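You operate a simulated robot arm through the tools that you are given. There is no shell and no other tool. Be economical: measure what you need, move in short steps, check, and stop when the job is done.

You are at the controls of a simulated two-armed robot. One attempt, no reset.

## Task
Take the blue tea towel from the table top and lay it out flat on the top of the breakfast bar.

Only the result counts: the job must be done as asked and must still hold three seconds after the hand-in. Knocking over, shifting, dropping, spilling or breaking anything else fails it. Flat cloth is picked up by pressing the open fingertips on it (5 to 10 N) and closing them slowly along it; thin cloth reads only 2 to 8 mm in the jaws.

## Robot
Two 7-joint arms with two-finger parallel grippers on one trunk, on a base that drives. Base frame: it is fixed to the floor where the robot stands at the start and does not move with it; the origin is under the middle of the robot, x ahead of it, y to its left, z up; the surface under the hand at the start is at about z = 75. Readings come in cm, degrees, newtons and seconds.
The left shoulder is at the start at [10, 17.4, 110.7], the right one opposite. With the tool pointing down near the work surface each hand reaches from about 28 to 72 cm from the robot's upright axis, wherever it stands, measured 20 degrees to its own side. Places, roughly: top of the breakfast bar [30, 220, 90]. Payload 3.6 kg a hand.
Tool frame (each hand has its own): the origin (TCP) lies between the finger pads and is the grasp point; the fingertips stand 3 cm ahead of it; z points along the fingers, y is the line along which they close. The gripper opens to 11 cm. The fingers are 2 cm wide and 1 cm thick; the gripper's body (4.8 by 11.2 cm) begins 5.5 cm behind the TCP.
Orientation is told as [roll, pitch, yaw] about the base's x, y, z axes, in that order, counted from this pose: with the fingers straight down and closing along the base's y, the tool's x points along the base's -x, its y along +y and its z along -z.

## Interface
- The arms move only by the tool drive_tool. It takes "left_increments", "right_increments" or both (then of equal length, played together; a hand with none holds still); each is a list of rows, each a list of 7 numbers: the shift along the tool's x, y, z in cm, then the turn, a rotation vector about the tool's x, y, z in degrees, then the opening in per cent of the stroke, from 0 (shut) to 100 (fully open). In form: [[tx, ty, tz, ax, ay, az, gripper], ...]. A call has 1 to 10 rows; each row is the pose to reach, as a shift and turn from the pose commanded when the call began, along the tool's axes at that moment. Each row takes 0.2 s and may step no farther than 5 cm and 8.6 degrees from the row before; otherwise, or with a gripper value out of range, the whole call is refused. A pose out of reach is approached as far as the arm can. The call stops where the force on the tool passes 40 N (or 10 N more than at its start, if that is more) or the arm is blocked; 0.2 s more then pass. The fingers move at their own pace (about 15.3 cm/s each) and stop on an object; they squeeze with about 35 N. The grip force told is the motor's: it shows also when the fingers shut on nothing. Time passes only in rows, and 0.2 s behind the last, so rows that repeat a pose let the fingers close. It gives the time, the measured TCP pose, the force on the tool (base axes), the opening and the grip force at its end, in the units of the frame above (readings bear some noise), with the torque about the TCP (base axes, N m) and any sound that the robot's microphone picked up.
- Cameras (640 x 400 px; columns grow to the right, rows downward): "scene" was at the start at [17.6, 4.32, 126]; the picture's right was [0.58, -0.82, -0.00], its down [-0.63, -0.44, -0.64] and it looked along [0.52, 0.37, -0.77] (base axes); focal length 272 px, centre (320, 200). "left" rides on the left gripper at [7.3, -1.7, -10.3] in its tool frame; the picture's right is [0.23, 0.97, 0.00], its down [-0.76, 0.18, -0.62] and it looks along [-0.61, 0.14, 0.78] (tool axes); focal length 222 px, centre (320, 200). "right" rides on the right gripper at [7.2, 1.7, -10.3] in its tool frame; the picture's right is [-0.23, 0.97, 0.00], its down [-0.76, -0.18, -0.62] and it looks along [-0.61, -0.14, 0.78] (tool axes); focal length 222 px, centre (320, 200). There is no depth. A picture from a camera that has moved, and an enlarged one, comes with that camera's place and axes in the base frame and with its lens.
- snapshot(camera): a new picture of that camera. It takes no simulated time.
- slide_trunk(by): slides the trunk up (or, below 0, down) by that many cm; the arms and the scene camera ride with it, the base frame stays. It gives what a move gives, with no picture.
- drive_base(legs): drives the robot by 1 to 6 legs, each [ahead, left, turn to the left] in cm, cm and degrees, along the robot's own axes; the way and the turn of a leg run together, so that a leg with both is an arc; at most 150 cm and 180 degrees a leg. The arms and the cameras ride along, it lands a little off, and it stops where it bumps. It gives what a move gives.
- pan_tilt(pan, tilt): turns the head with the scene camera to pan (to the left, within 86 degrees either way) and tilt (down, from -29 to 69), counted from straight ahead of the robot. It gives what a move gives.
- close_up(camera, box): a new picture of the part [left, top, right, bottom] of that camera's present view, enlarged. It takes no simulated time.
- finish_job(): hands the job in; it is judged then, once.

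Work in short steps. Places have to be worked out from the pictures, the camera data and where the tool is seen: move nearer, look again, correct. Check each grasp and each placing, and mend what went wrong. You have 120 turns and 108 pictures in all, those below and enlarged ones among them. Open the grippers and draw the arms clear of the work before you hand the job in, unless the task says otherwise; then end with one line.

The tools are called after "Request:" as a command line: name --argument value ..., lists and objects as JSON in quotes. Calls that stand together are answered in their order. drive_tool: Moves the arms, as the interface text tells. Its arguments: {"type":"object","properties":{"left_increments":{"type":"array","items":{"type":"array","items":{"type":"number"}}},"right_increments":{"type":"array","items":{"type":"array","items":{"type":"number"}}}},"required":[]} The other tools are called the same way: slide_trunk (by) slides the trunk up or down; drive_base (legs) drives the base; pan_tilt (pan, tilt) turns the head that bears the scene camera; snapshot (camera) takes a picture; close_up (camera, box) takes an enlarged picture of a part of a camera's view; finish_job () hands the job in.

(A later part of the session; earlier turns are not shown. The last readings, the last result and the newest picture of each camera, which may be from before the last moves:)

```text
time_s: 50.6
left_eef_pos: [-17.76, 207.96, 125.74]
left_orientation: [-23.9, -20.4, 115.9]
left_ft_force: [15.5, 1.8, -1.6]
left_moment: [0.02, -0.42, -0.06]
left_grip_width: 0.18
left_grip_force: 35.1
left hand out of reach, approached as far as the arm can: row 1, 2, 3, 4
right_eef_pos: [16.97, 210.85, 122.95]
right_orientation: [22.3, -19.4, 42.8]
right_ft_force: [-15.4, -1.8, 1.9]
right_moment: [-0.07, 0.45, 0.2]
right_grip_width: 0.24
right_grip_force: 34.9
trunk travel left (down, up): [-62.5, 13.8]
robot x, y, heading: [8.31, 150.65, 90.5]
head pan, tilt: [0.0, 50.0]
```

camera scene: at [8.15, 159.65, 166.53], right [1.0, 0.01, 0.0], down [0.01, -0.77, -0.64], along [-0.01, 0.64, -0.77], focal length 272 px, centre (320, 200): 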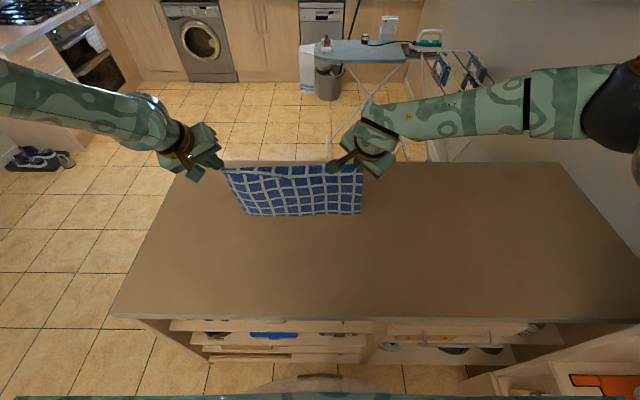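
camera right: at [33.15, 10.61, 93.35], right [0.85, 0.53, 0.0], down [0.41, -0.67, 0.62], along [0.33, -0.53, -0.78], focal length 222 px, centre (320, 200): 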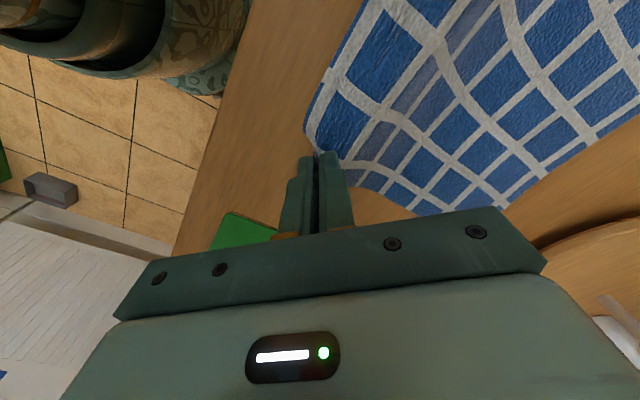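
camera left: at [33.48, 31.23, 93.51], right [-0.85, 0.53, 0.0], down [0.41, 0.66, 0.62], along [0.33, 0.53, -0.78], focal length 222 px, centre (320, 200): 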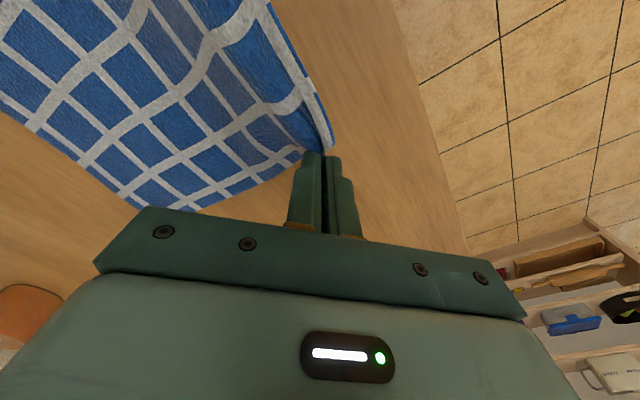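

Reach improves when the hand is higher relative to the shoulder. I'll raise the hands 8 cm and lower the trunk 8 cm.

Request:
drive_tool --left_increments '[[-0.4, -1.2, -1.6, 0, 0, 0, 0], [-0.9, -2.0, -3.2, 0, 0, 0, 0], [-1.5, -2.7, -4.9, 0, 0, 0, 0], [-2.4, -3.7, -6.7, 0, 0, 0, 0]]' --right_increments '[[-0.7, 0.7, -1.7, 0, 0, 0, 0], [-1.4, 1.4, -3.5, 0, 0, 0, 0], [-2.1, 2.1, -5.2, 0, 0, 0, 0], [-2.84, 2.8, -6.93, 0, 0, 0, 0]]'

Request:
slide_trunk --by -10

```text
time_s: 51.6
left_eef_pos: [-17.06, 207.74, 133.79]
left_orientation: [-23.8, -20.4, 116.0]
left_ft_force: [11.2, 0.1, -0.4]
left_moment: [0.03, -0.33, -0.01]
left_grip_width: 0.19
left_grip_force: 34.8
right_eef_pos: [17.26, 210.96, 130.87]
right_orientation: [22.2, -19.6, 42.8]
right_ft_force: [-11.3, -1.4, 0.6]
right_moment: [-0.04, 0.31, 0.12]
right_grip_width: 0.24
right_grip_force: 35.2
trunk travel left (down, up): [-62.5, 13.8]
robot x, y, heading: [8.51, 150.8, 90.5]
head pan, tilt: [0.0, 50.0]
```

```text
time_s: 53.0
left_eef_pos: [-17.12, 207.85, 123.8]
left_orientation: [-23.9, -20.4, 116.1]
left_ft_force: [11.1, 0.9, -1.3]
left_moment: [0.01, -0.31, -0.03]
left_grip_width: 0.16
left_grip_force: 35.1
right_eef_pos: [17.27, 210.85, 120.9]
right_orientation: [22.1, -19.5, 42.7]
right_ft_force: [-10.2, -1.5, 0.6]
right_moment: [-0.05, 0.33, 0.14]
right_grip_width: 0.22
right_grip_force: 34.7
trunk travel left (down, up): [-52.5, 23.8]
robot x, y, heading: [8.3, 151.02, 90.4]
head pan, tilt: [0.0, 50.0]
```

Both hands are within reach now, so I'll level them at y≈211, z≈122.

Request:
drive_tool --left_increments '[[-0.55, -0.4, 1.08, 0, 0, 0, 0], [-1.1, -0.8, 2.16, 0, 0, 0, 0], [-1.64, -1.2, 3.24, 0, 0, 0, 0], [-1.64, -1.2, 3.24, 0, 0, 0, 0]]' --right_increments '[[-0.16, 0.3, -0.23, 0, 0, 0, 0], [-0.32, 0.6, -0.47, 0, 0, 0, 0], [-0.49, 0.9, -0.7, 0, 0, 0, 0], [-0.49, 0.9, -0.7, 0, 0, 0, 0]]'

Request:
snapshot --camera "scene"

Request:
snapshot --camera "left"

Request:
snapshot --camera "right"

```text
time_s: 54.0
left_eef_pos: [-16.02, 210.99, 121.94]
left_orientation: [-23.6, -20.4, 116.0]
left_ft_force: [0.1, 0.0, -0.9]
left_moment: [0.01, 0.0, 0.04]
left_grip_width: 0.16
left_grip_force: 34.9
right_eef_pos: [17.04, 211.48, 122.02]
right_orientation: [22.2, -19.5, 42.8]
right_ft_force: [-0.2, -0.1, 0.8]
right_moment: [-0.01, -0.02, -0.01]
right_grip_width: 0.23
right_grip_force: 35.5
trunk travel left (down, up): [-52.5, 23.8]
robot x, y, heading: [8.44, 150.61, 90.7]
head pan, tilt: [0.0, 50.0]
```

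```text
82 pictures are left
camera scene: at [8.16, 160.37, 156.49], right [1.0, 0.01, 0.0], down [0.01, -0.77, -0.64], along [-0.01, 0.64, -0.77], focal length 272 px, centre (320, 200)
```

scene: 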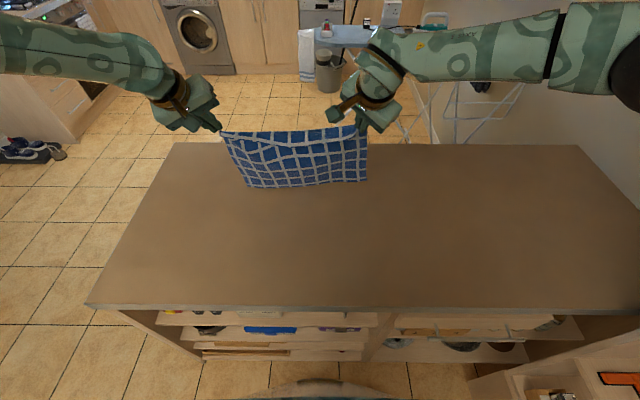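

```text
81 pictures are left
camera left: at [-13.76, 200.71, 129.09], right [-0.77, -0.46, -0.45], down [-0.61, 0.3, 0.73], along [-0.2, 0.83, -0.51], focal length 222 px, centre (320, 200)
```

left: 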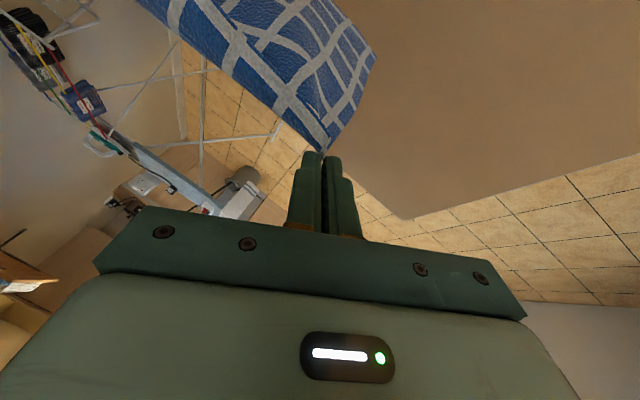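

```text
80 pictures are left
camera right: at [11.05, 202.77, 129.19], right [-0.54, 0.72, 0.42], down [0.67, 0.08, 0.74], along [0.5, 0.69, -0.53], focal length 222 px, centre (320, 200)
```

right: 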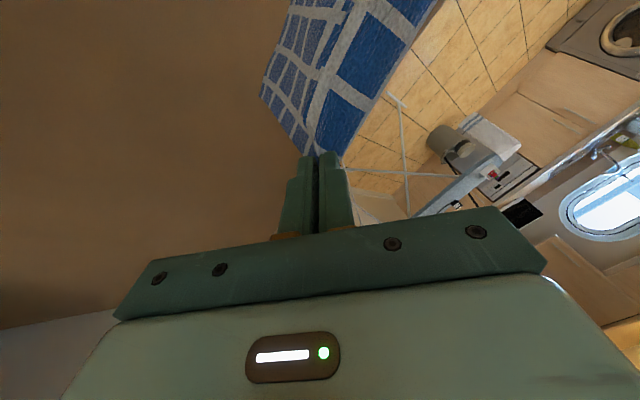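

Both hands are level, the cloth is relaxed and held, and the bar beneath is clear. I'll start laying it: drop 3 cm, then pull back and down at 45° for 7.5 cm.

Request:
drive_tool --left_increments '[[0.53, 0.53, 1.3, 0, 0, 0, 0], [1.07, 1.05, 2.6, 0, 0, 0, 0], [2.57, 1.82, 3.11, 0, 0, 0, 0], [4.07, 2.59, 3.62, 0, 0, 0, 0], [5.57, 3.36, 4.13, 0, 0, 0, 0], [7.07, 4.13, 4.64, 0, 0, 0, 0], [8.57, 4.9, 5.15, 0, 0, 0, 0], [10.07, 5.67, 5.66, 0, 0, 0, 0]]' --right_increments '[[0.53, -0.53, 1.3, 0, 0, 0, 0], [1.07, -1.05, 2.6, 0, 0, 0, 0], [2.28, -2.25, 3.06, 0, 0, 0, 0], [3.49, -3.44, 3.52, 0, 0, 0, 0], [4.7, -4.64, 3.97, 0, 0, 0, 0], [5.91, -5.83, 4.43, 0, 0, 0, 0], [7.12, -7.03, 4.89, 0, 0, 0, 0], [8.33, -8.22, 5.35, 0, 0, 0, 0]]'

Request:
snapshot --camera "scene"

```text
time_s: 55.8
left_eef_pos: [-15.73, 203.46, 111.5]
left_orientation: [-23.8, -20.4, 115.9]
left_ft_force: [-0.4, -0.7, -0.2]
left_moment: [-0.04, -0.01, 0.05]
left_grip_width: 0.2
left_grip_force: 34.5
left hand out of reach, approached as far as the arm can: row 2
right_eef_pos: [17.06, 203.73, 111.66]
right_orientation: [22.2, -19.7, 42.7]
right_ft_force: [0.3, -0.2, -0.2]
right_moment: [-0.04, -0.01, 0.02]
right_grip_width: 0.24
right_grip_force: 35.7
trunk travel left (down, up): [-52.5, 23.8]
robot x, y, heading: [8.34, 150.74, 90.6]
head pan, tilt: [0.0, 50.0]
```

```text
79 pictures are left
camera scene: at [8.15, 160.34, 156.5], right [1.0, 0.01, 0.0], down [0.01, -0.77, -0.64], along [-0.01, 0.64, -0.77], focal length 272 px, centre (320, 200)
```

scene: 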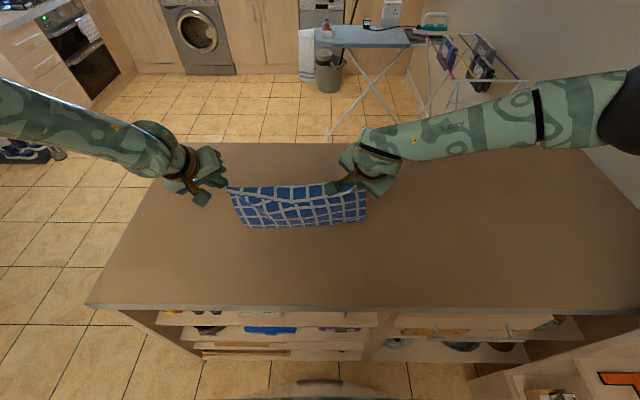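

The visible fold sits right beneath the hands at about y=205. I'll check through the hand cameras whether the bottom part trails forward on the bar.

Request:
snapshot --camera "left"

Request:
snapshot --camera "right"

Request:
close_up --camera "scene" --box '[200, 150, 400, 260]'

```text
78 pictures are left
camera left: at [-13.41, 193.11, 118.71], right [-0.77, -0.46, -0.45], down [-0.61, 0.3, 0.73], along [-0.2, 0.83, -0.51], focal length 222 px, centre (320, 200)
```

left: 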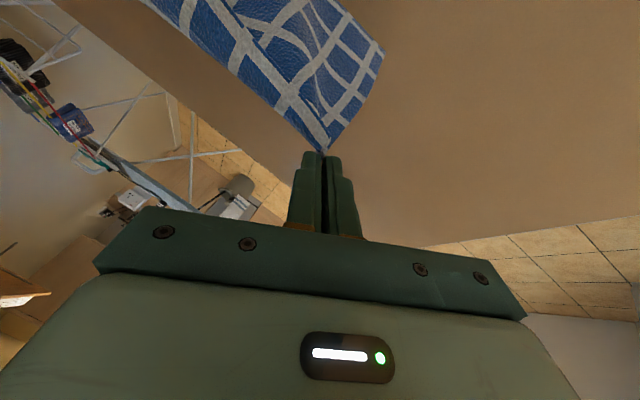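

```text
77 pictures are left
camera right: at [11.05, 195.12, 118.81], right [-0.54, 0.72, 0.42], down [0.67, 0.08, 0.74], along [0.5, 0.69, -0.53], focal length 222 px, centre (320, 200)
```

right: 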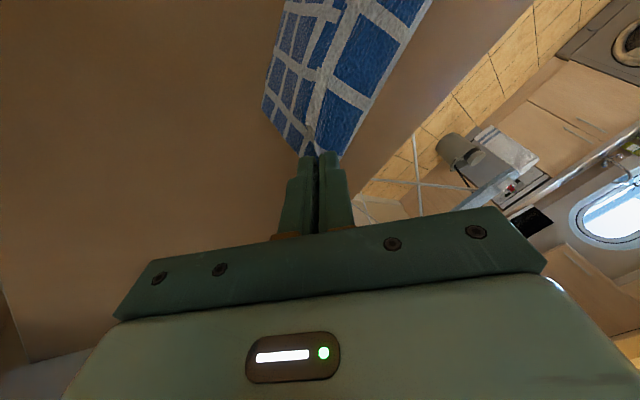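

```text
3.20 times, centred on (300, 205) of scene
camera zoom: at [8.15, 160.34, 156.5], right [1.0, 0.01, 0.0], down [0.01, -0.77, -0.64], along [-0.01, 0.64, -0.77], focal length 870 px, centre (384, 184)
```

zoom: 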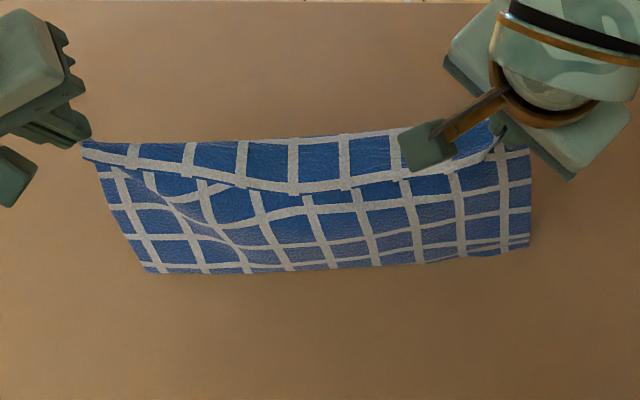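

The near hem has flopped over as a flap about 3 cm deep, so the hanging length is only about 22 cm and the bottom is just touching down. I want touchdown further out, so I'll go up 10 and forward 8, then lower the trunk 10.

Request:
drive_tool --left_increments '[[-1.72, -0.94, -0.83, 0, 0, 0, 0], [-3.44, -1.87, -1.67, 0, 0, 0, 0], [-5.16, -2.81, -2.5, 0, 0, 0, 0], [-6.89, -3.75, -3.33, 0, 0, 0, 0], [-8.61, -4.68, -4.17, 0, 0, 0, 0], [-10.33, -5.62, -5.0, 0, 0, 0, 0]]' --right_increments '[[-1.41, 1.39, -0.78, 0, 0, 0, 0], [-2.82, 2.78, -1.55, 0, 0, 0, 0], [-4.23, 4.17, -2.33, 0, 0, 0, 0], [-5.65, 5.57, -3.11, 0, 0, 0, 0], [-7.06, 6.96, -3.88, 0, 0, 0, 0], [-8.47, 8.35, -4.66, 0, 0, 0, 0]]'

```text
time_s: 57.2
left_eef_pos: [-16.08, 211.53, 121.49]
left_orientation: [-23.9, -20.3, 115.9]
left_ft_force: [-0.4, 0.0, 0.5]
left_moment: [-0.05, -0.01, 0.07]
left_grip_width: 0.2
left_grip_force: 35.1
right_eef_pos: [16.91, 212.08, 121.46]
right_orientation: [22.3, -19.6, 42.7]
right_ft_force: [0.2, 0.1, 0.1]
right_moment: [-0.03, -0.02, -0.02]
right_grip_width: 0.22
right_grip_force: 35.4
trunk travel left (down, up): [-52.5, 23.8]
robot x, y, heading: [8.48, 150.58, 90.4]
head pan, tilt: [0.0, 50.0]
```

Both got there with no reach warning. I'll try 6 more up and 4 more forward.

Request:
drive_tool --left_increments '[[-1.38, -0.79, -0.84, 0, 0, 0, 0], [-2.76, -1.58, -1.68, 0, 0, 0, 0], [-4.14, -2.37, -2.53, 0, 0, 0, 0], [-5.52, -3.16, -3.37, 0, 0, 0, 0]]' --right_increments '[[-1.15, 1.13, -0.8, 0, 0, 0, 0], [-2.3, 2.26, -1.6, 0, 0, 0, 0], [-3.44, 3.39, -2.4, 0, 0, 0, 0], [-4.59, 4.52, -3.2, 0, 0, 0, 0]]'

```text
time_s: 58.2
left_eef_pos: [-16.66, 214.43, 127.84]
left_orientation: [-23.7, -20.4, 115.9]
left_ft_force: [0.9, 0.2, 1.2]
left_moment: [-0.01, -0.02, 0.05]
left_grip_width: 0.17
left_grip_force: 35.3
left hand out of reach, approached as far as the arm can: row 3, 4
right_eef_pos: [16.93, 216.1, 127.4]
right_orientation: [22.2, -19.5, 42.9]
right_ft_force: [-1.1, 0.4, -0.1]
right_moment: [-0.06, 0.02, -0.01]
right_grip_width: 0.24
right_grip_force: 34.8
trunk travel left (down, up): [-52.5, 23.8]
robot x, y, heading: [8.2, 150.59, 90.7]
head pan, tilt: [0.0, 50.0]
```

Left is at y=214.4 and right at 216. I'll lower the trunk 15 cm, which brings the bottom hem just to the bar, and look.

Request:
slide_trunk --by -15

Request:
close_up --camera "scene" --box '[160, 60, 440, 235]'

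```text
time_s: 59.9
left_eef_pos: [-16.67, 214.35, 112.64]
left_orientation: [-23.8, -20.4, 115.9]
left_ft_force: [1.5, -0.2, 1.1]
left_moment: [-0.02, -0.04, 0.04]
left_grip_width: 0.15
left_grip_force: 35.5
right_eef_pos: [17.06, 216.07, 112.52]
right_orientation: [22.3, -19.6, 42.8]
right_ft_force: [-1.7, 0.6, -0.7]
right_moment: [-0.03, 0.02, 0.03]
right_grip_width: 0.22
right_grip_force: 34.9
trunk travel left (down, up): [-37.5, 38.8]
robot x, y, heading: [8.78, 150.96, 90.6]
head pan, tilt: [0.0, 50.0]
```

```text
2.29 times, centred on (300, 148) of scene
camera zoom: at [8.12, 163.51, 141.4], right [1.0, 0.01, 0.0], down [0.01, -0.77, -0.64], along [-0.01, 0.64, -0.77], focal length 622 px, centre (366, 320)
```

zoom: 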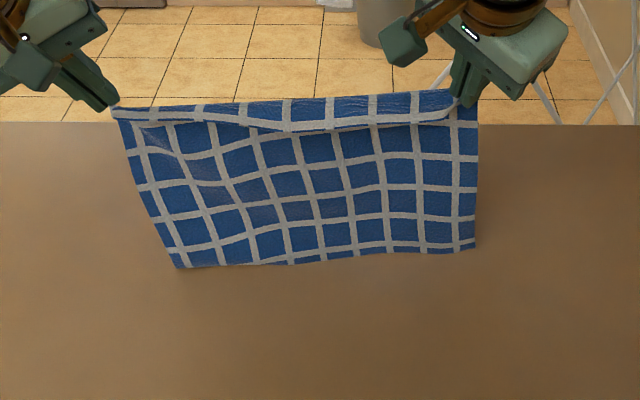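

The bottom hem is right at the bar at y≈215. Now I'll lay it: pull back and down at 45° for 15 cm.

Request:
drive_tool --left_increments '[[1.8, 0.92, 0.61, 0, 0, 0, 0], [3.6, 1.84, 1.22, 0, 0, 0, 0], [5.4, 2.76, 1.83, 0, 0, 0, 0], [7.2, 3.68, 2.44, 0, 0, 0, 0], [9.0, 4.6, 3.05, 0, 0, 0, 0], [10.8, 5.52, 3.66, 0, 0, 0, 0], [12.6, 6.44, 4.27, 0, 0, 0, 0], [14.4, 7.36, 4.88, 0, 0, 0, 0], [16.2, 8.28, 5.49, 0, 0, 0, 0], [18, 9.2, 6.1, 0, 0, 0, 0]]' --right_increments '[[1.46, -1.43, 0.55, 0, 0, 0, 0], [2.91, -2.87, 1.1, 0, 0, 0, 0], [4.37, -4.3, 1.65, 0, 0, 0, 0], [5.82, -5.74, 2.2, 0, 0, 0, 0], [7.28, -7.17, 2.75, 0, 0, 0, 0], [8.73, -8.6, 3.3, 0, 0, 0, 0], [10.19, -10.04, 3.85, 0, 0, 0, 0], [11.64, -11.47, 4.4, 0, 0, 0, 0], [13.1, -12.9, 4.95, 0, 0, 0, 0], [14.55, -14.34, 5.5, 0, 0, 0, 0]]'

Request:
close_up --camera "scene" --box '[160, 60, 480, 260]'

```text
time_s: 62.1
left_eef_pos: [-16.07, 199.42, 97.91]
left_orientation: [-23.8, -20.5, 116.0]
left_ft_force: [1.1, -0.4, -0.7]
left_moment: [-0.02, -0.01, 0.03]
left_grip_width: 0.18
left_grip_force: 34.8
right_eef_pos: [17.04, 200.9, 97.8]
right_orientation: [22.2, -19.5, 42.7]
right_ft_force: [-1.2, -0.2, 0.2]
right_moment: [0.01, -0.03, 0.0]
right_grip_width: 0.24
right_grip_force: 34.4
trunk travel left (down, up): [-37.5, 38.8]
robot x, y, heading: [8.52, 150.79, 90.7]
head pan, tilt: [0.0, 50.0]
```

```text
2.00 times, centred on (320, 160) of scene
camera zoom: at [8.08, 163.53, 141.39], right [1.0, 0.01, 0.0], down [0.01, -0.77, -0.64], along [-0.01, 0.64, -0.77], focal length 544 px, centre (320, 280)
```

zoom: 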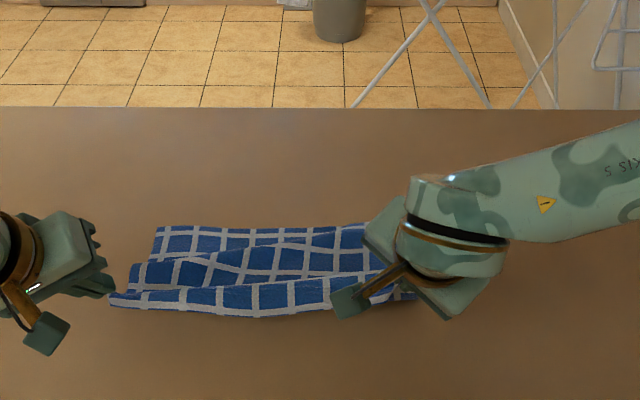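

The far hem lies at y≈215 and the cloth trails properly. I'll pull back 5 cm at constant height to straighten it.

Request:
drive_tool --left_increments '[[1.06, 0.33, -0.57, 0, 0, 0, 0], [2.12, 0.66, -1.14, 0, 0, 0, 0], [3.18, 1.0, -1.72, 0, 0, 0, 0], [4.24, 1.33, -2.29, 0, 0, 0, 0]]' --right_increments '[[0.77, -0.76, -0.62, 0, 0, 0, 0], [1.54, -1.52, -1.25, 0, 0, 0, 0], [2.31, -2.27, -1.88, 0, 0, 0, 0], [3.08, -3.03, -2.5, 0, 0, 0, 0]]'

Request:
close_up --camera "scene" --box '[160, 60, 480, 260]'

```text
time_s: 63.1
left_eef_pos: [-15.97, 194.37, 97.68]
left_orientation: [-23.8, -20.3, 116.0]
left_ft_force: [0.6, -0.5, 0.2]
left_moment: [-0.04, -0.01, 0.05]
left_grip_width: 0.17
left_grip_force: 34.8
right_eef_pos: [17.23, 195.83, 97.77]
right_orientation: [22.2, -19.6, 42.7]
right_ft_force: [0.1, 0.7, 0.0]
right_moment: [-0.02, 0.01, -0.02]
right_grip_width: 0.21
right_grip_force: 34.5
trunk travel left (down, up): [-37.5, 38.8]
robot x, y, heading: [8.55, 150.94, 90.6]
head pan, tilt: [0.0, 50.0]
```

```text
2.00 times, centred on (320, 160) of scene
camera zoom: at [8.1, 163.49, 141.39], right [1.0, 0.01, 0.0], down [0.01, -0.77, -0.64], along [-0.01, 0.64, -0.77], focal length 544 px, centre (320, 280)
```

zoom: 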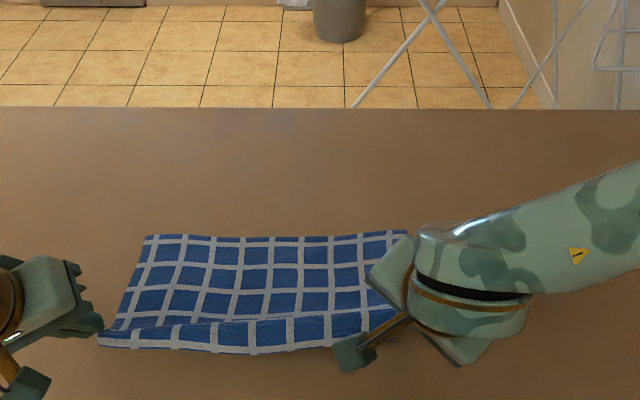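

The cloth lies smooth, with only the near-hem flap hanging down on my side. I'll go down 4 cm while moving 2.5 cm forward so the flap trails toward me.

Request:
drive_tool --left_increments '[[-0.15, 0.15, 1.0, 0, 0, 0, 0], [-0.3, 0.3, 2.0, 0, 0, 0, 0], [-0.5, 0.5, 3.2, 0, 0, 0, 0], [-0.7, 0.74, 4.4, 0, 0, 0, 0]]' --right_increments '[[0, 0, 1.0, 0, 0, 0, 0], [0, 0, 2.0, 0, 0, 0, 0], [-0.1, 0.1, 3.2, 0, 0, 0, 0], [-0.12, 0.12, 4.4, 0, 0, 0, 0]]'

Request:
close_up --camera "scene" --box '[160, 60, 480, 260]'

Request:
snapshot --camera "left"

```text
time_s: 64.1
left_eef_pos: [-15.91, 196.82, 93.9]
left_orientation: [-23.6, -20.4, 115.8]
left_ft_force: [-0.2, 0.6, -0.1]
left_moment: [-0.04, 0.02, 0.07]
left_grip_width: 0.18
left_grip_force: 34.7
right_eef_pos: [17.12, 198.29, 93.93]
right_orientation: [22.3, -19.6, 42.6]
right_ft_force: [-0.4, 0.5, 0.0]
right_moment: [-0.01, 0.01, 0.03]
right_grip_width: 0.24
right_grip_force: 35.6
trunk travel left (down, up): [-37.5, 38.8]
robot x, y, heading: [8.05, 150.74, 90.6]
head pan, tilt: [0.0, 50.0]
```

```text
2.00 times, centred on (320, 160) of scene
camera zoom: at [8.15, 163.6, 141.38], right [1.0, 0.01, 0.0], down [0.01, -0.77, -0.64], along [-0.01, 0.64, -0.77], focal length 544 px, centre (320, 280)
```

zoom: 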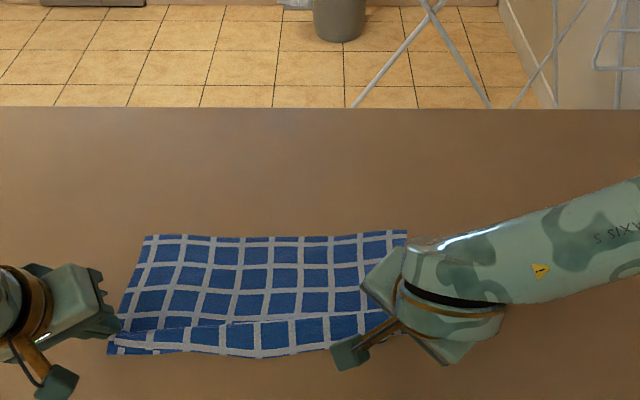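

```text
71 pictures are left
camera left: at [-13.64, 186.58, 101.03], right [-0.77, -0.46, -0.45], down [-0.61, 0.31, 0.73], along [-0.2, 0.83, -0.51], focal length 222 px, centre (320, 200)
```

left: 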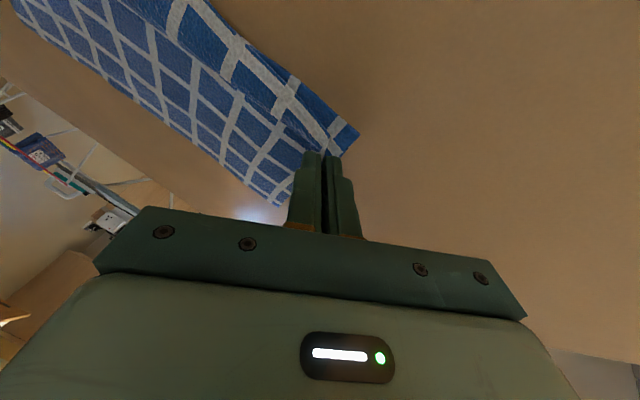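

The flap is spreading toward me as wanted. I'll lower the last bit until there's light contact.

Request:
drive_tool --left_increments '[[0.09, 0.09, 0.22, 0, 0, 0, 0], [0.18, 0.18, 0.43, 0, 0, 0, 0]]' --right_increments '[[0.09, -0.09, 0.22, 0, 0, 0, 0], [0.18, -0.18, 0.43, 0, 0, 0, 0]]'

```text
time_s: 64.7
left_eef_pos: [-15.88, 196.89, 93.39]
left_orientation: [-23.7, -20.5, 116.0]
left_ft_force: [-0.5, 0.4, 0.4]
left_moment: [-0.01, 0.0, 0.06]
left_grip_width: 0.22
left_grip_force: 34.5
right_eef_pos: [17.1, 198.21, 93.48]
right_orientation: [22.2, -19.6, 42.7]
right_ft_force: [0.4, -1.0, 0.0]
right_moment: [-0.03, -0.01, -0.01]
right_grip_width: 0.23
right_grip_force: 34.7
trunk travel left (down, up): [-37.5, 38.8]
robot x, y, heading: [8.3, 150.77, 90.4]
head pan, tilt: [0.0, 50.0]
```

There's no contact yet. I'll lower 0.3 more and then open slowly to let the fold spread.

Request:
drive_tool --left_increments '[[0.1, 0.1, 0.26, 0, 0, 0, 0], [0.1, 0.1, 0.26, 0, 0, 0, 5], [0.1, 0.1, 0.26, 0, 0, 0, 10], [0.1, 0.1, 0.26, 0, 0, 0, 15], [0.1, 0.1, 0.26, 0, 0, 0, 20]]' --right_increments '[[0.1, -0.1, 0.26, 0, 0, 0, 0], [0.1, -0.1, 0.26, 0, 0, 0, 5], [0.1, -0.1, 0.26, 0, 0, 0, 10], [0.1, -0.1, 0.26, 0, 0, 0, 15], [0.1, -0.1, 0.26, 0, 0, 0, 20]]'

Request:
snapshot --camera "left"

Request:
snapshot --camera "right"

```text
time_s: 65.9
left_eef_pos: [-15.93, 196.84, 93.13]
left_orientation: [-23.8, -20.4, 116.1]
left_ft_force: [-0.1, -0.6, -0.4]
left_moment: [-0.02, 0.0, 0.0]
left_grip_width: 2.19
left_grip_force: 0.1
right_eef_pos: [17.11, 198.2, 93.27]
right_orientation: [22.2, -19.6, 42.7]
right_ft_force: [0.4, -1.1, -0.3]
right_moment: [0.03, 0.0, -0.02]
right_grip_width: 2.21
right_grip_force: 0.1
trunk travel left (down, up): [-37.5, 38.8]
robot x, y, heading: [8.37, 150.7, 90.6]
head pan, tilt: [0.0, 50.0]
```

```text
70 pictures are left
camera left: at [-13.68, 186.54, 100.25], right [-0.77, -0.46, -0.45], down [-0.61, 0.3, 0.73], along [-0.2, 0.83, -0.51], focal length 222 px, centre (320, 200)
```

left: 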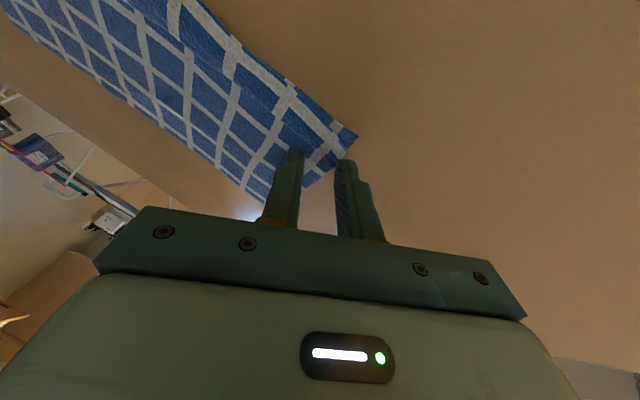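

```text
69 pictures are left
camera right: at [11.12, 189.47, 100.35], right [-0.55, 0.72, 0.42], down [0.67, 0.08, 0.74], along [0.5, 0.69, -0.53], focal length 222 px, centre (320, 200)
```

right: 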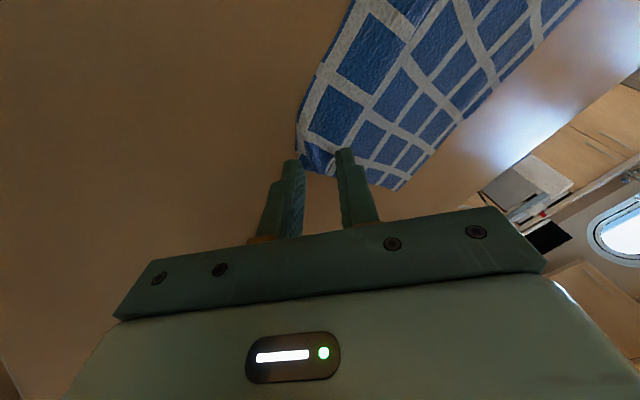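

Released. I'll draw the hands back along the fingers and up, then look at the towel.

Request:
drive_tool --left_increments '[[0, 0, -1, 0, 0, 0, 20], [0, 0, -3, 0, 0, 0, 20], [0, 0, -6, 0, 0, 0, 20], [0, 0, -10, 0, 0, 0, 20], [0, 0, -13, 0, 0, 0, 20]]' --right_increments '[[0, 0, -1, 0, 0, 0, 20], [0, 0, -3, 0, 0, 0, 20], [0, 0, -6, 0, 0, 0, 20], [0, 0, -10, 0, 0, 0, 20], [0, 0, -13, 0, 0, 0, 20]]'

Request:
snapshot --camera "scene"

Request:
snapshot --camera "left"

Request:
snapshot --camera "right"

```text
time_s: 67.1
left_eef_pos: [-18.7, 190.62, 104.28]
left_orientation: [-23.9, -20.4, 115.8]
left_ft_force: [0.0, 1.4, 0.6]
left_moment: [0.0, -0.03, 0.01]
left_grip_width: 2.21
left_grip_force: 0.0
right_eef_pos: [17.6, 191.65, 104.54]
right_orientation: [22.2, -19.6, 42.6]
right_ft_force: [-0.1, 0.0, 0.0]
right_moment: [0.06, 0.03, 0.01]
right_grip_width: 2.2
right_grip_force: 0.0
trunk travel left (down, up): [-37.5, 38.8]
robot x, y, heading: [8.03, 150.72, 90.8]
head pan, tilt: [0.0, 50.0]
```

```text
68 pictures are left
camera scene: at [8.12, 163.42, 141.4], right [1.0, 0.01, 0.0], down [0.01, -0.77, -0.64], along [-0.01, 0.64, -0.77], focal length 272 px, centre (320, 200)
```

scene: 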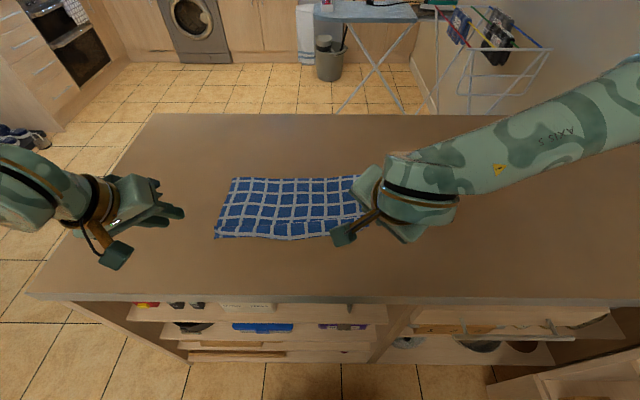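

```text
67 pictures are left
camera left: at [-16.51, 180.42, 111.45], right [-0.77, -0.46, -0.45], down [-0.61, 0.3, 0.73], along [-0.2, 0.83, -0.51], focal length 222 px, centre (320, 200)
```

left: 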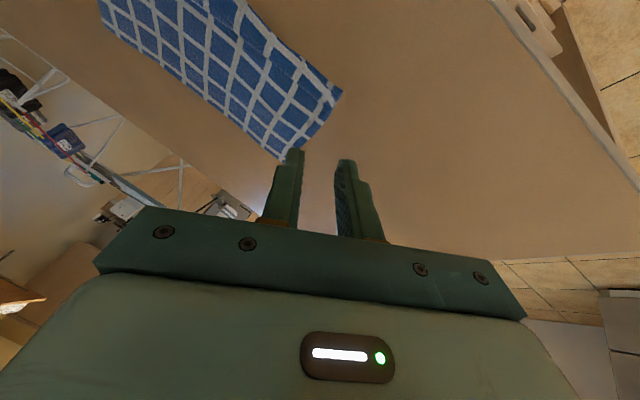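

```text
66 pictures are left
camera right: at [11.55, 182.98, 111.75], right [-0.55, 0.72, 0.42], down [0.67, 0.08, 0.74], along [0.5, 0.69, -0.53], focal length 222 px, centre (320, 200)
```

right: 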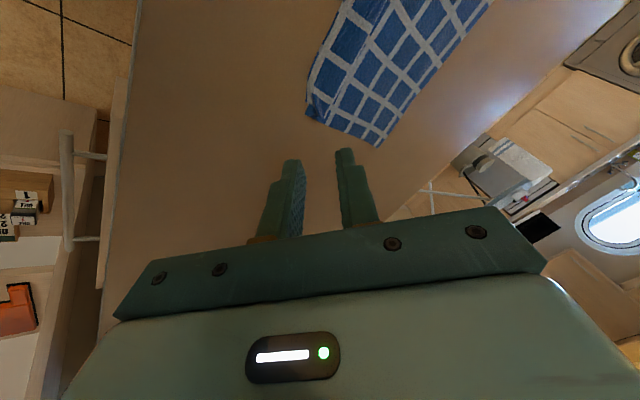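

It looks mostly flat. I'll move the arms aside and up for a clear, close view.

Request:
slide_trunk --by 15

Request:
drive_tool --right_increments '[[-2, -2, 0, 0, 0, 0, 20], [-4, -4, 0, 0, 0, 0, 20], [-6, -6, 0, 0, 0, 0, 20], [-8, -8, 0, 0, 0, 0, 20], [-10, -10, 0, 0, 0, 0, 20], [-12, -12, 0, 0, 0, 0, 20]]'

Request:
close_up --camera "scene" --box '[180, 130, 420, 280]'

```text
time_s: 68.9
left_eef_pos: [-18.89, 190.86, 119.16]
left_orientation: [-23.6, -20.3, 116.0]
left_ft_force: [0.5, -0.8, 0.6]
left_moment: [-0.02, 0.0, 0.02]
left_grip_width: 2.2
left_grip_force: 0.0
right_eef_pos: [17.49, 191.97, 119.55]
right_orientation: [22.2, -19.6, 42.7]
right_ft_force: [0.2, -0.5, -0.5]
right_moment: [0.02, -0.01, -0.02]
right_grip_width: 2.22
right_grip_force: 0.0
trunk travel left (down, up): [-52.5, 23.8]
robot x, y, heading: [8.41, 150.93, 90.5]
head pan, tilt: [0.0, 50.0]
```

```text
time_s: 70.3
left_eef_pos: [-18.74, 190.83, 119.38]
left_orientation: [-23.7, -20.4, 116.0]
left_ft_force: [0.4, 0.6, -0.7]
left_moment: [0.0, 0.02, 0.04]
left_grip_width: 2.19
left_grip_force: 0.1
right_eef_pos: [34.57, 192.38, 119.34]
right_orientation: [22.2, -19.7, 42.7]
right_ft_force: [0.7, -1.0, 0.7]
right_moment: [-0.01, 0.03, 0.01]
right_grip_width: 2.21
right_grip_force: 0.1
trunk travel left (down, up): [-52.5, 23.8]
robot x, y, heading: [8.28, 150.89, 90.5]
head pan, tilt: [0.0, 50.0]
```

```text
2.67 times, centred on (300, 205) of scene
camera zoom: at [8.28, 160.29, 156.5], right [1.0, 0.01, 0.0], down [0.01, -0.77, -0.64], along [-0.01, 0.64, -0.77], focal length 725 px, centre (373, 187)
```

zoom: 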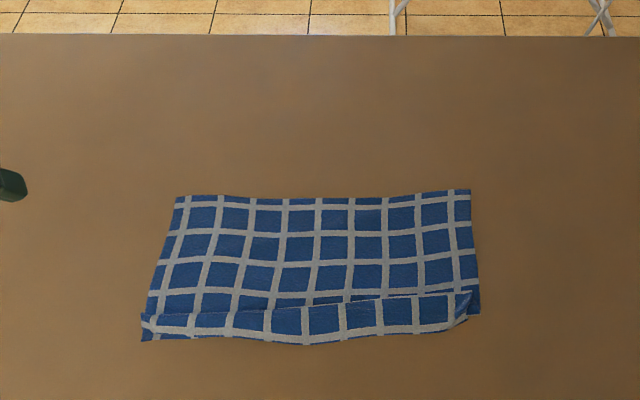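

There's still a fold along the near edge. I'll enlarge it to see which way it goes.

Request:
close_up --camera "scene" --box '[225, 225, 305, 275]'

Request:
close_up --camera "scene" --box '[290, 225, 370, 275]'

Request:
snapshot --camera "left"

Request:
snapshot --camera "right"

```text
8.00 times, centred on (265, 250) of scene
camera zoom: at [8.28, 160.29, 156.5], right [1.0, 0.01, 0.0], down [0.01, -0.77, -0.64], along [-0.01, 0.64, -0.77], focal length 2175 px, centre (760, -200)
```

zoom: 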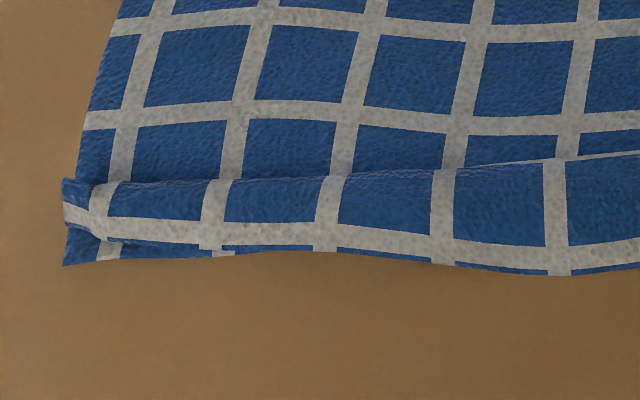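

```text
8.00 times, centred on (330, 250) of scene
camera zoom: at [8.28, 160.29, 156.5], right [1.0, 0.01, 0.0], down [0.01, -0.77, -0.64], along [-0.01, 0.64, -0.77], focal length 2175 px, centre (240, -200)
```

zoom: 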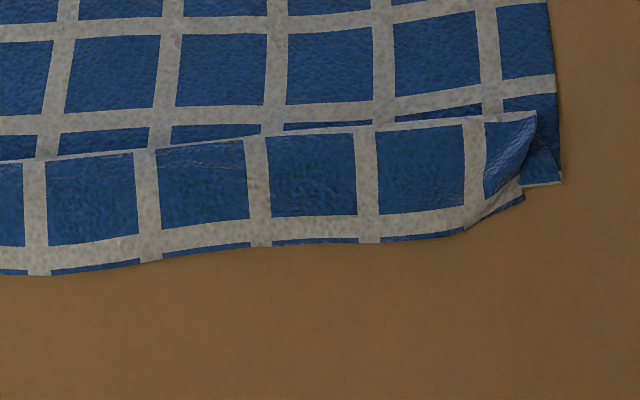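

```text
62 pictures are left
camera left: at [-16.46, 180.46, 126.47], right [-0.77, -0.46, -0.45], down [-0.61, 0.3, 0.73], along [-0.2, 0.83, -0.51], focal length 222 px, centre (320, 200)
```

left: 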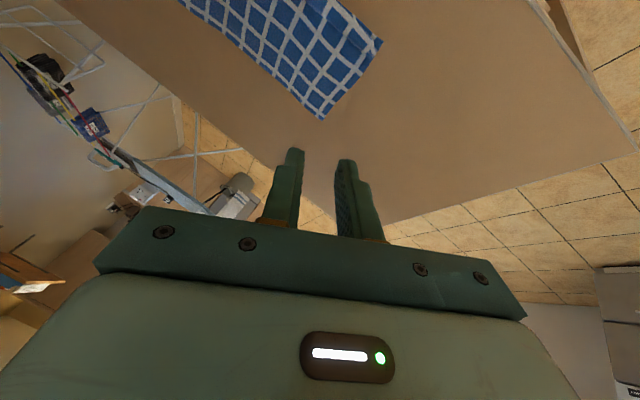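

```text
61 pictures are left
camera right: at [28.61, 183.62, 126.45], right [-0.54, 0.72, 0.42], down [0.67, 0.08, 0.73], along [0.5, 0.69, -0.53], focal length 222 px, centre (320, 200)
```

right: 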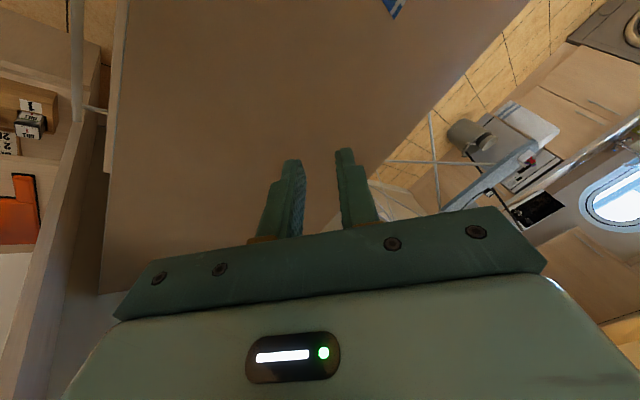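

It's a Z-fold: the near hem is at y≈195, with a ridge overlapping at y≈198–201. I'll re-grip the hem corners and pull them toward me, first bringing both grippers vertical again.

Request:
drive_tool --left_increments '[[0, 0, 0, -2.83, -2.8, -6.9, 20], [0, 0, 0, -5.67, -5.6, -13.8, 20], [0, 0, 0, -8.5, -8.4, -20.8, 20], [0, 0, 0, -8.5, -8.4, -20.8, 20]]' --right_increments '[[0, 0, 0, 5.25, 5.3, 0, 20], [0, 0, 0, 10.5, 10.6, 0, 20], [0, 0, 0, 15.75, 15.9, 0, 20], [0, 0, 0, 21, 21.2, 0, 20]]'

Request:
drive_tool --left_increments '[[0, 0, 0, -5.25, 5.3, 0, 20], [0, 0, 0, -10.5, 10.6, 0, 20], [0, 0, 0, -15.75, 15.9, 0, 20], [0, 0, 0, -21, 21.2, 0, 20]]'

Request:
slide_trunk --by -12

```text
time_s: 71.3
left_eef_pos: [-18.82, 190.88, 119.28]
left_orientation: [-23.4, -19.7, 140.0]
left_ft_force: [-0.8, -0.3, 0.0]
left_moment: [0.01, 0.02, -0.03]
left_grip_width: 2.19
left_grip_force: 0.0
right_eef_pos: [34.38, 192.49, 119.29]
right_orientation: [0.3, 1.2, 46.9]
right_ft_force: [-0.5, 0.2, -0.4]
right_moment: [0.0, -0.02, 0.02]
right_grip_width: 2.17
right_grip_force: 0.0
trunk travel left (down, up): [-52.5, 23.8]
robot x, y, heading: [8.35, 150.87, 90.4]
head pan, tilt: [0.0, 50.0]
```

```text
time_s: 72.3
left_eef_pos: [-18.79, 190.87, 119.29]
left_orientation: [-1.5, 0.9, 135.2]
left_ft_force: [0.3, 0.0, -0.2]
left_moment: [0.0, 0.0, -0.02]
left_grip_width: 2.2
left_grip_force: 0.1
right_eef_pos: [34.47, 192.37, 119.3]
right_orientation: [0.3, 1.1, 46.8]
right_ft_force: [0.1, -1.1, 0.5]
right_moment: [0.03, 0.02, 0.03]
right_grip_width: 2.2
right_grip_force: 0.0
trunk travel left (down, up): [-52.5, 23.8]
robot x, y, heading: [8.02, 150.84, 90.8]
head pan, tilt: [0.0, 50.0]
```

```text
time_s: 73.8
left_eef_pos: [-18.8, 190.91, 107.3]
left_orientation: [-1.4, 0.8, 135.3]
left_ft_force: [-0.6, 0.5, 0.6]
left_moment: [-0.01, -0.01, 0.0]
left_grip_width: 2.19
left_grip_force: 0.0
right_eef_pos: [34.49, 192.31, 107.26]
right_orientation: [0.2, 1.1, 46.9]
right_ft_force: [0.2, 0.4, 0.3]
right_moment: [-0.01, -0.02, -0.02]
right_grip_width: 2.21
right_grip_force: 0.0
trunk travel left (down, up): [-40.5, 35.8]
robot x, y, heading: [8.34, 150.82, 90.6]
head pan, tilt: [0.0, 50.0]
```

Both hands are vertical. I'll position them above the near-hem corners, left at about (-15, 195.7) and right at about (15.6, 198), still high, and look.

Request:
drive_tool --left_increments '[[-0.1, -1.2, 0, 0, 0, 0, 20], [-0.25, -2.4, 0, 0, 0, 0, 20], [-0.4, -3.6, 0, 0, 0, 0, 20], [-0.5, -4.9, 0, 0, 0, 0, 20], [-0.67, -6.08, 0, 0, 0, 0, 20]]' --right_increments '[[1.75, 3.54, 0, 0, 0, 0, 25], [3.5, 7.1, 0, 0, 0, 0, 25], [5.25, 10.6, 0, 0, 0, 0, 25], [7.0, 14.2, 0, 0, 0, 0, 25], [8.75, 17.7, 0, 0, 0, 0, 25]]'

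Request:
slide_trunk --by -8

Request:
snapshot --camera "left"

Request:
snapshot --camera "right"

```text
time_s: 75.0
left_eef_pos: [-15.23, 195.81, 107.3]
left_orientation: [-1.5, 0.9, 135.3]
left_ft_force: [0.5, 0.4, -0.9]
left_moment: [-0.03, 0.01, 0.03]
left_grip_width: 2.19
left_grip_force: 0.1
right_eef_pos: [15.25, 198.1, 107.71]
right_orientation: [0.3, 1.2, 46.8]
right_ft_force: [-0.1, 0.2, 0.5]
right_moment: [0.03, -0.01, 0.01]
right_grip_width: 2.75
right_grip_force: 0.0
trunk travel left (down, up): [-40.5, 35.8]
robot x, y, heading: [8.28, 150.7, 90.5]
head pan, tilt: [0.0, 50.0]
```

```text
time_s: 76.1
left_eef_pos: [-14.98, 195.57, 99.42]
left_orientation: [-1.5, 0.9, 135.3]
left_ft_force: [0.0, 0.2, 0.2]
left_moment: [0.03, -0.01, -0.02]
left_grip_width: 2.17
left_grip_force: 0.0
right_eef_pos: [15.51, 198.16, 99.59]
right_orientation: [0.5, 1.0, 46.9]
right_ft_force: [0.5, -0.7, 0.7]
right_moment: [-0.02, 0.02, 0.04]
right_grip_width: 2.75
right_grip_force: 0.1
trunk travel left (down, up): [-32.5, 43.8]
robot x, y, heading: [8.4, 150.87, 90.6]
head pan, tilt: [0.0, 50.0]
```

```text
60 pictures are left
camera left: at [-8.88, 191.72, 110.11], right [-0.52, -0.85, -0.02], down [-0.68, 0.4, 0.61], along [-0.51, 0.33, -0.79], focal length 222 px, centre (320, 200)
```

left: 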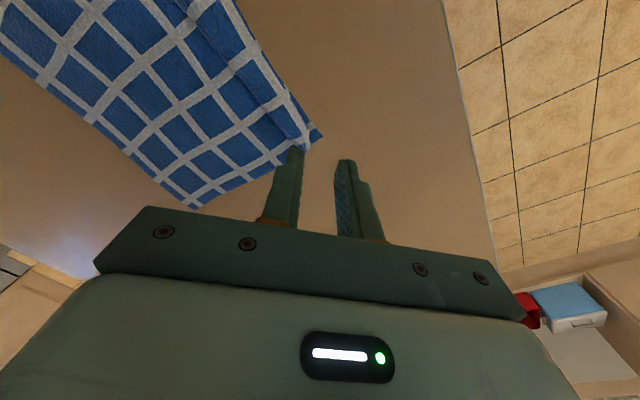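

```text
59 pictures are left
camera right: at [9.5, 194.0, 110.05], right [-0.56, 0.83, 0.0], down [0.66, 0.44, 0.61], along [0.5, 0.34, -0.79], focal length 222 px, centre (320, 200)
```

right: 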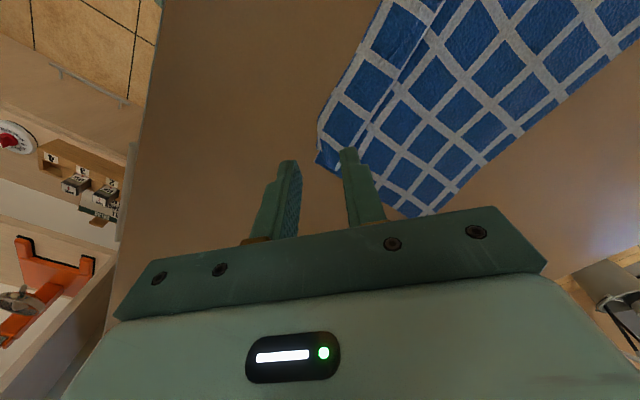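

I'll enlarge both views to see the corner folds.

Request:
close_up --camera "left" --box '[200, 60, 360, 160]'

Request:
close_up --camera "right" --box '[290, 80, 450, 180]'

```text
4.00 times, centred on (280, 110) of left
camera zoom: at [-8.88, 191.72, 110.11], right [-0.52, -0.85, -0.02], down [-0.68, 0.4, 0.61], along [-0.51, 0.33, -0.79], focal length 888 px, centre (480, 560)
```

zoom: 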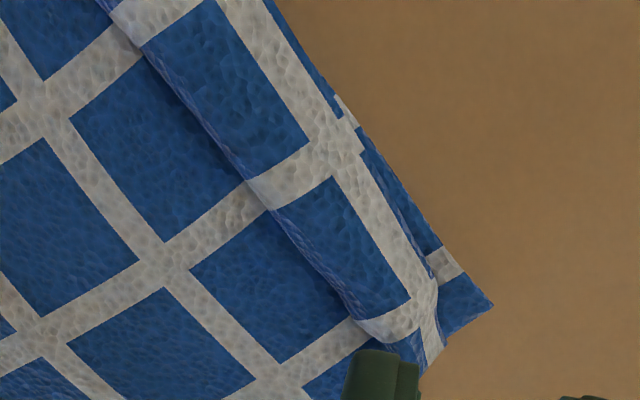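

```text
4.00 times, centred on (370, 130) of right
camera zoom: at [9.5, 194.0, 110.05], right [-0.56, 0.83, 0.0], down [0.66, 0.44, 0.61], along [0.5, 0.34, -0.79], focal length 888 px, centre (120, 480)
```

zoom: 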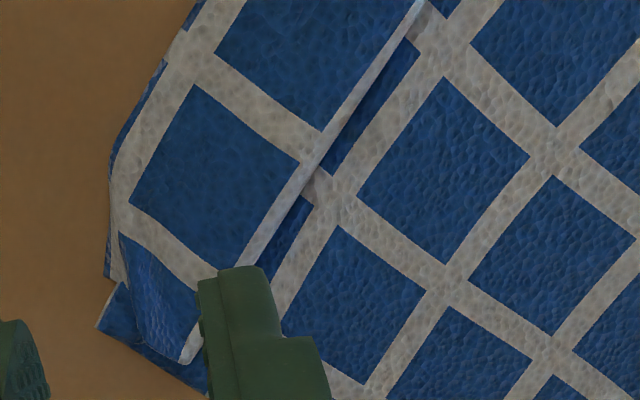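

The top strip looks like a Z-fold's upper layer. I'll pinch only that strip with a small opening, centring the left at (-13, 196.5) and the right at (13, 198.4), and come down close to it.

Request:
drive_tool --left_increments '[[0.79, -2.05, 0, 0, 0, 0, 18], [0.79, -2.05, 2.5, 0, 0, 0, 18], [0.79, -2.05, 4.5, 0, 0, 0, 18], [0.79, -2.05, 5.5, 0, 0, 0, 18]]' --right_increments '[[1.53, 2.0, 0, 0, 0, 0, 18], [1.53, 2.0, 2.5, 0, 0, 0, 18], [1.53, 2.0, 4.5, 0, 0, 0, 18], [1.53, 2.0, 5.5, 0, 0, 0, 18]]'

Request:
snapshot --camera "left"

Request:
snapshot --camera "right"

```text
time_s: 77.1
left_eef_pos: [-13.06, 196.64, 93.93]
left_orientation: [-1.4, 0.8, 135.2]
left_ft_force: [-0.2, -0.6, 0.2]
left_moment: [-0.01, 0.02, 0.01]
left_grip_width: 1.99
left_grip_force: 0.1
right_eef_pos: [12.8, 198.22, 94.1]
right_orientation: [0.3, 1.1, 46.8]
right_ft_force: [-0.2, -0.2, 0.3]
right_moment: [0.0, -0.03, 0.0]
right_grip_width: 1.99
right_grip_force: 0.1
trunk travel left (down, up): [-32.5, 43.8]
robot x, y, heading: [8.78, 150.75, 90.5]
head pan, tilt: [0.0, 50.0]
```

```text
56 pictures are left
camera left: at [-6.81, 192.69, 104.59], right [-0.52, -0.85, -0.02], down [-0.68, 0.41, 0.61], along [-0.51, 0.33, -0.79], focal length 222 px, centre (320, 200)
```

left: 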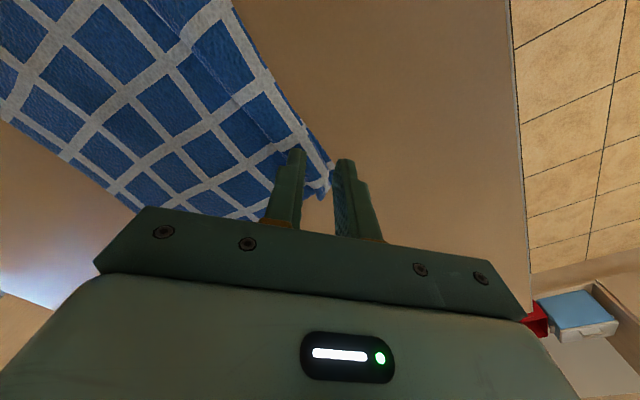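

```text
55 pictures are left
camera right: at [6.86, 194.2, 104.5], right [-0.56, 0.83, 0.0], down [0.66, 0.44, 0.61], along [0.51, 0.34, -0.79], focal length 222 px, centre (320, 200)
```

right: 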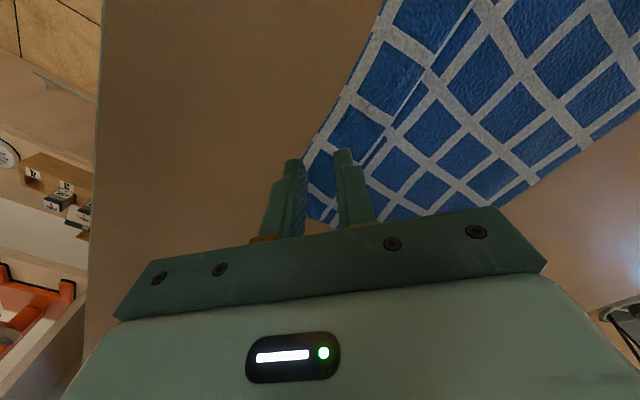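

The outer fingers sit at the near edge and the inner ones on the strip. I'll lower slowly to light contact.

Request:
drive_tool --left_increments '[[0, 0, 0.4, 0, 0, 0, 17], [0, 0, 0.7, 0, 0, 0, 17]]' --right_increments '[[0, 0.3, 0.4, 0, 0, 0, 17], [0, 0.3, 0.7, 0, 0, 0, 17]]'

```text
time_s: 77.7
left_eef_pos: [-12.8, 196.54, 93.31]
left_orientation: [-1.4, 0.9, 135.3]
left_ft_force: [0.3, -0.3, 0.5]
left_moment: [-0.01, 0.0, 0.0]
left_grip_width: 1.88
left_grip_force: 0.1
right_eef_pos: [12.68, 198.34, 93.28]
right_orientation: [0.3, 1.1, 46.9]
right_ft_force: [-0.5, 0.0, -0.8]
right_moment: [0.01, 0.03, 0.04]
right_grip_width: 1.85
right_grip_force: 0.0
trunk travel left (down, up): [-32.5, 43.8]
robot x, y, heading: [8.43, 150.68, 90.4]
head pan, tilt: [0.0, 50.0]
```

Tips are at about 90.3. I'll go another 0.15 cm and then close slowly on the top layer.

Request:
drive_tool --left_increments '[[0, 0, 0.15, 0, 0, 0, 17], [0, 0, 0.15, 0, 0, 0, 17]]' --right_increments '[[0, 0, 0.15, 0, 0, 0, 17], [0, 0, 0.15, 0, 0, 0, 17]]'

```text
time_s: 78.3
left_eef_pos: [-12.78, 196.62, 93.16]
left_orientation: [-1.5, 0.9, 135.2]
left_ft_force: [0.6, 0.0, 0.6]
left_moment: [0.02, -0.01, 0.01]
left_grip_width: 1.86
left_grip_force: 0.1
right_eef_pos: [12.6, 198.4, 93.22]
right_orientation: [0.3, 1.1, 46.8]
right_ft_force: [-0.5, -0.4, 0.9]
right_moment: [0.02, 0.0, 0.01]
right_grip_width: 1.89
right_grip_force: 0.1
trunk travel left (down, up): [-32.5, 43.8]
robot x, y, heading: [8.27, 150.72, 90.6]
head pan, tilt: [0.0, 50.0]
```

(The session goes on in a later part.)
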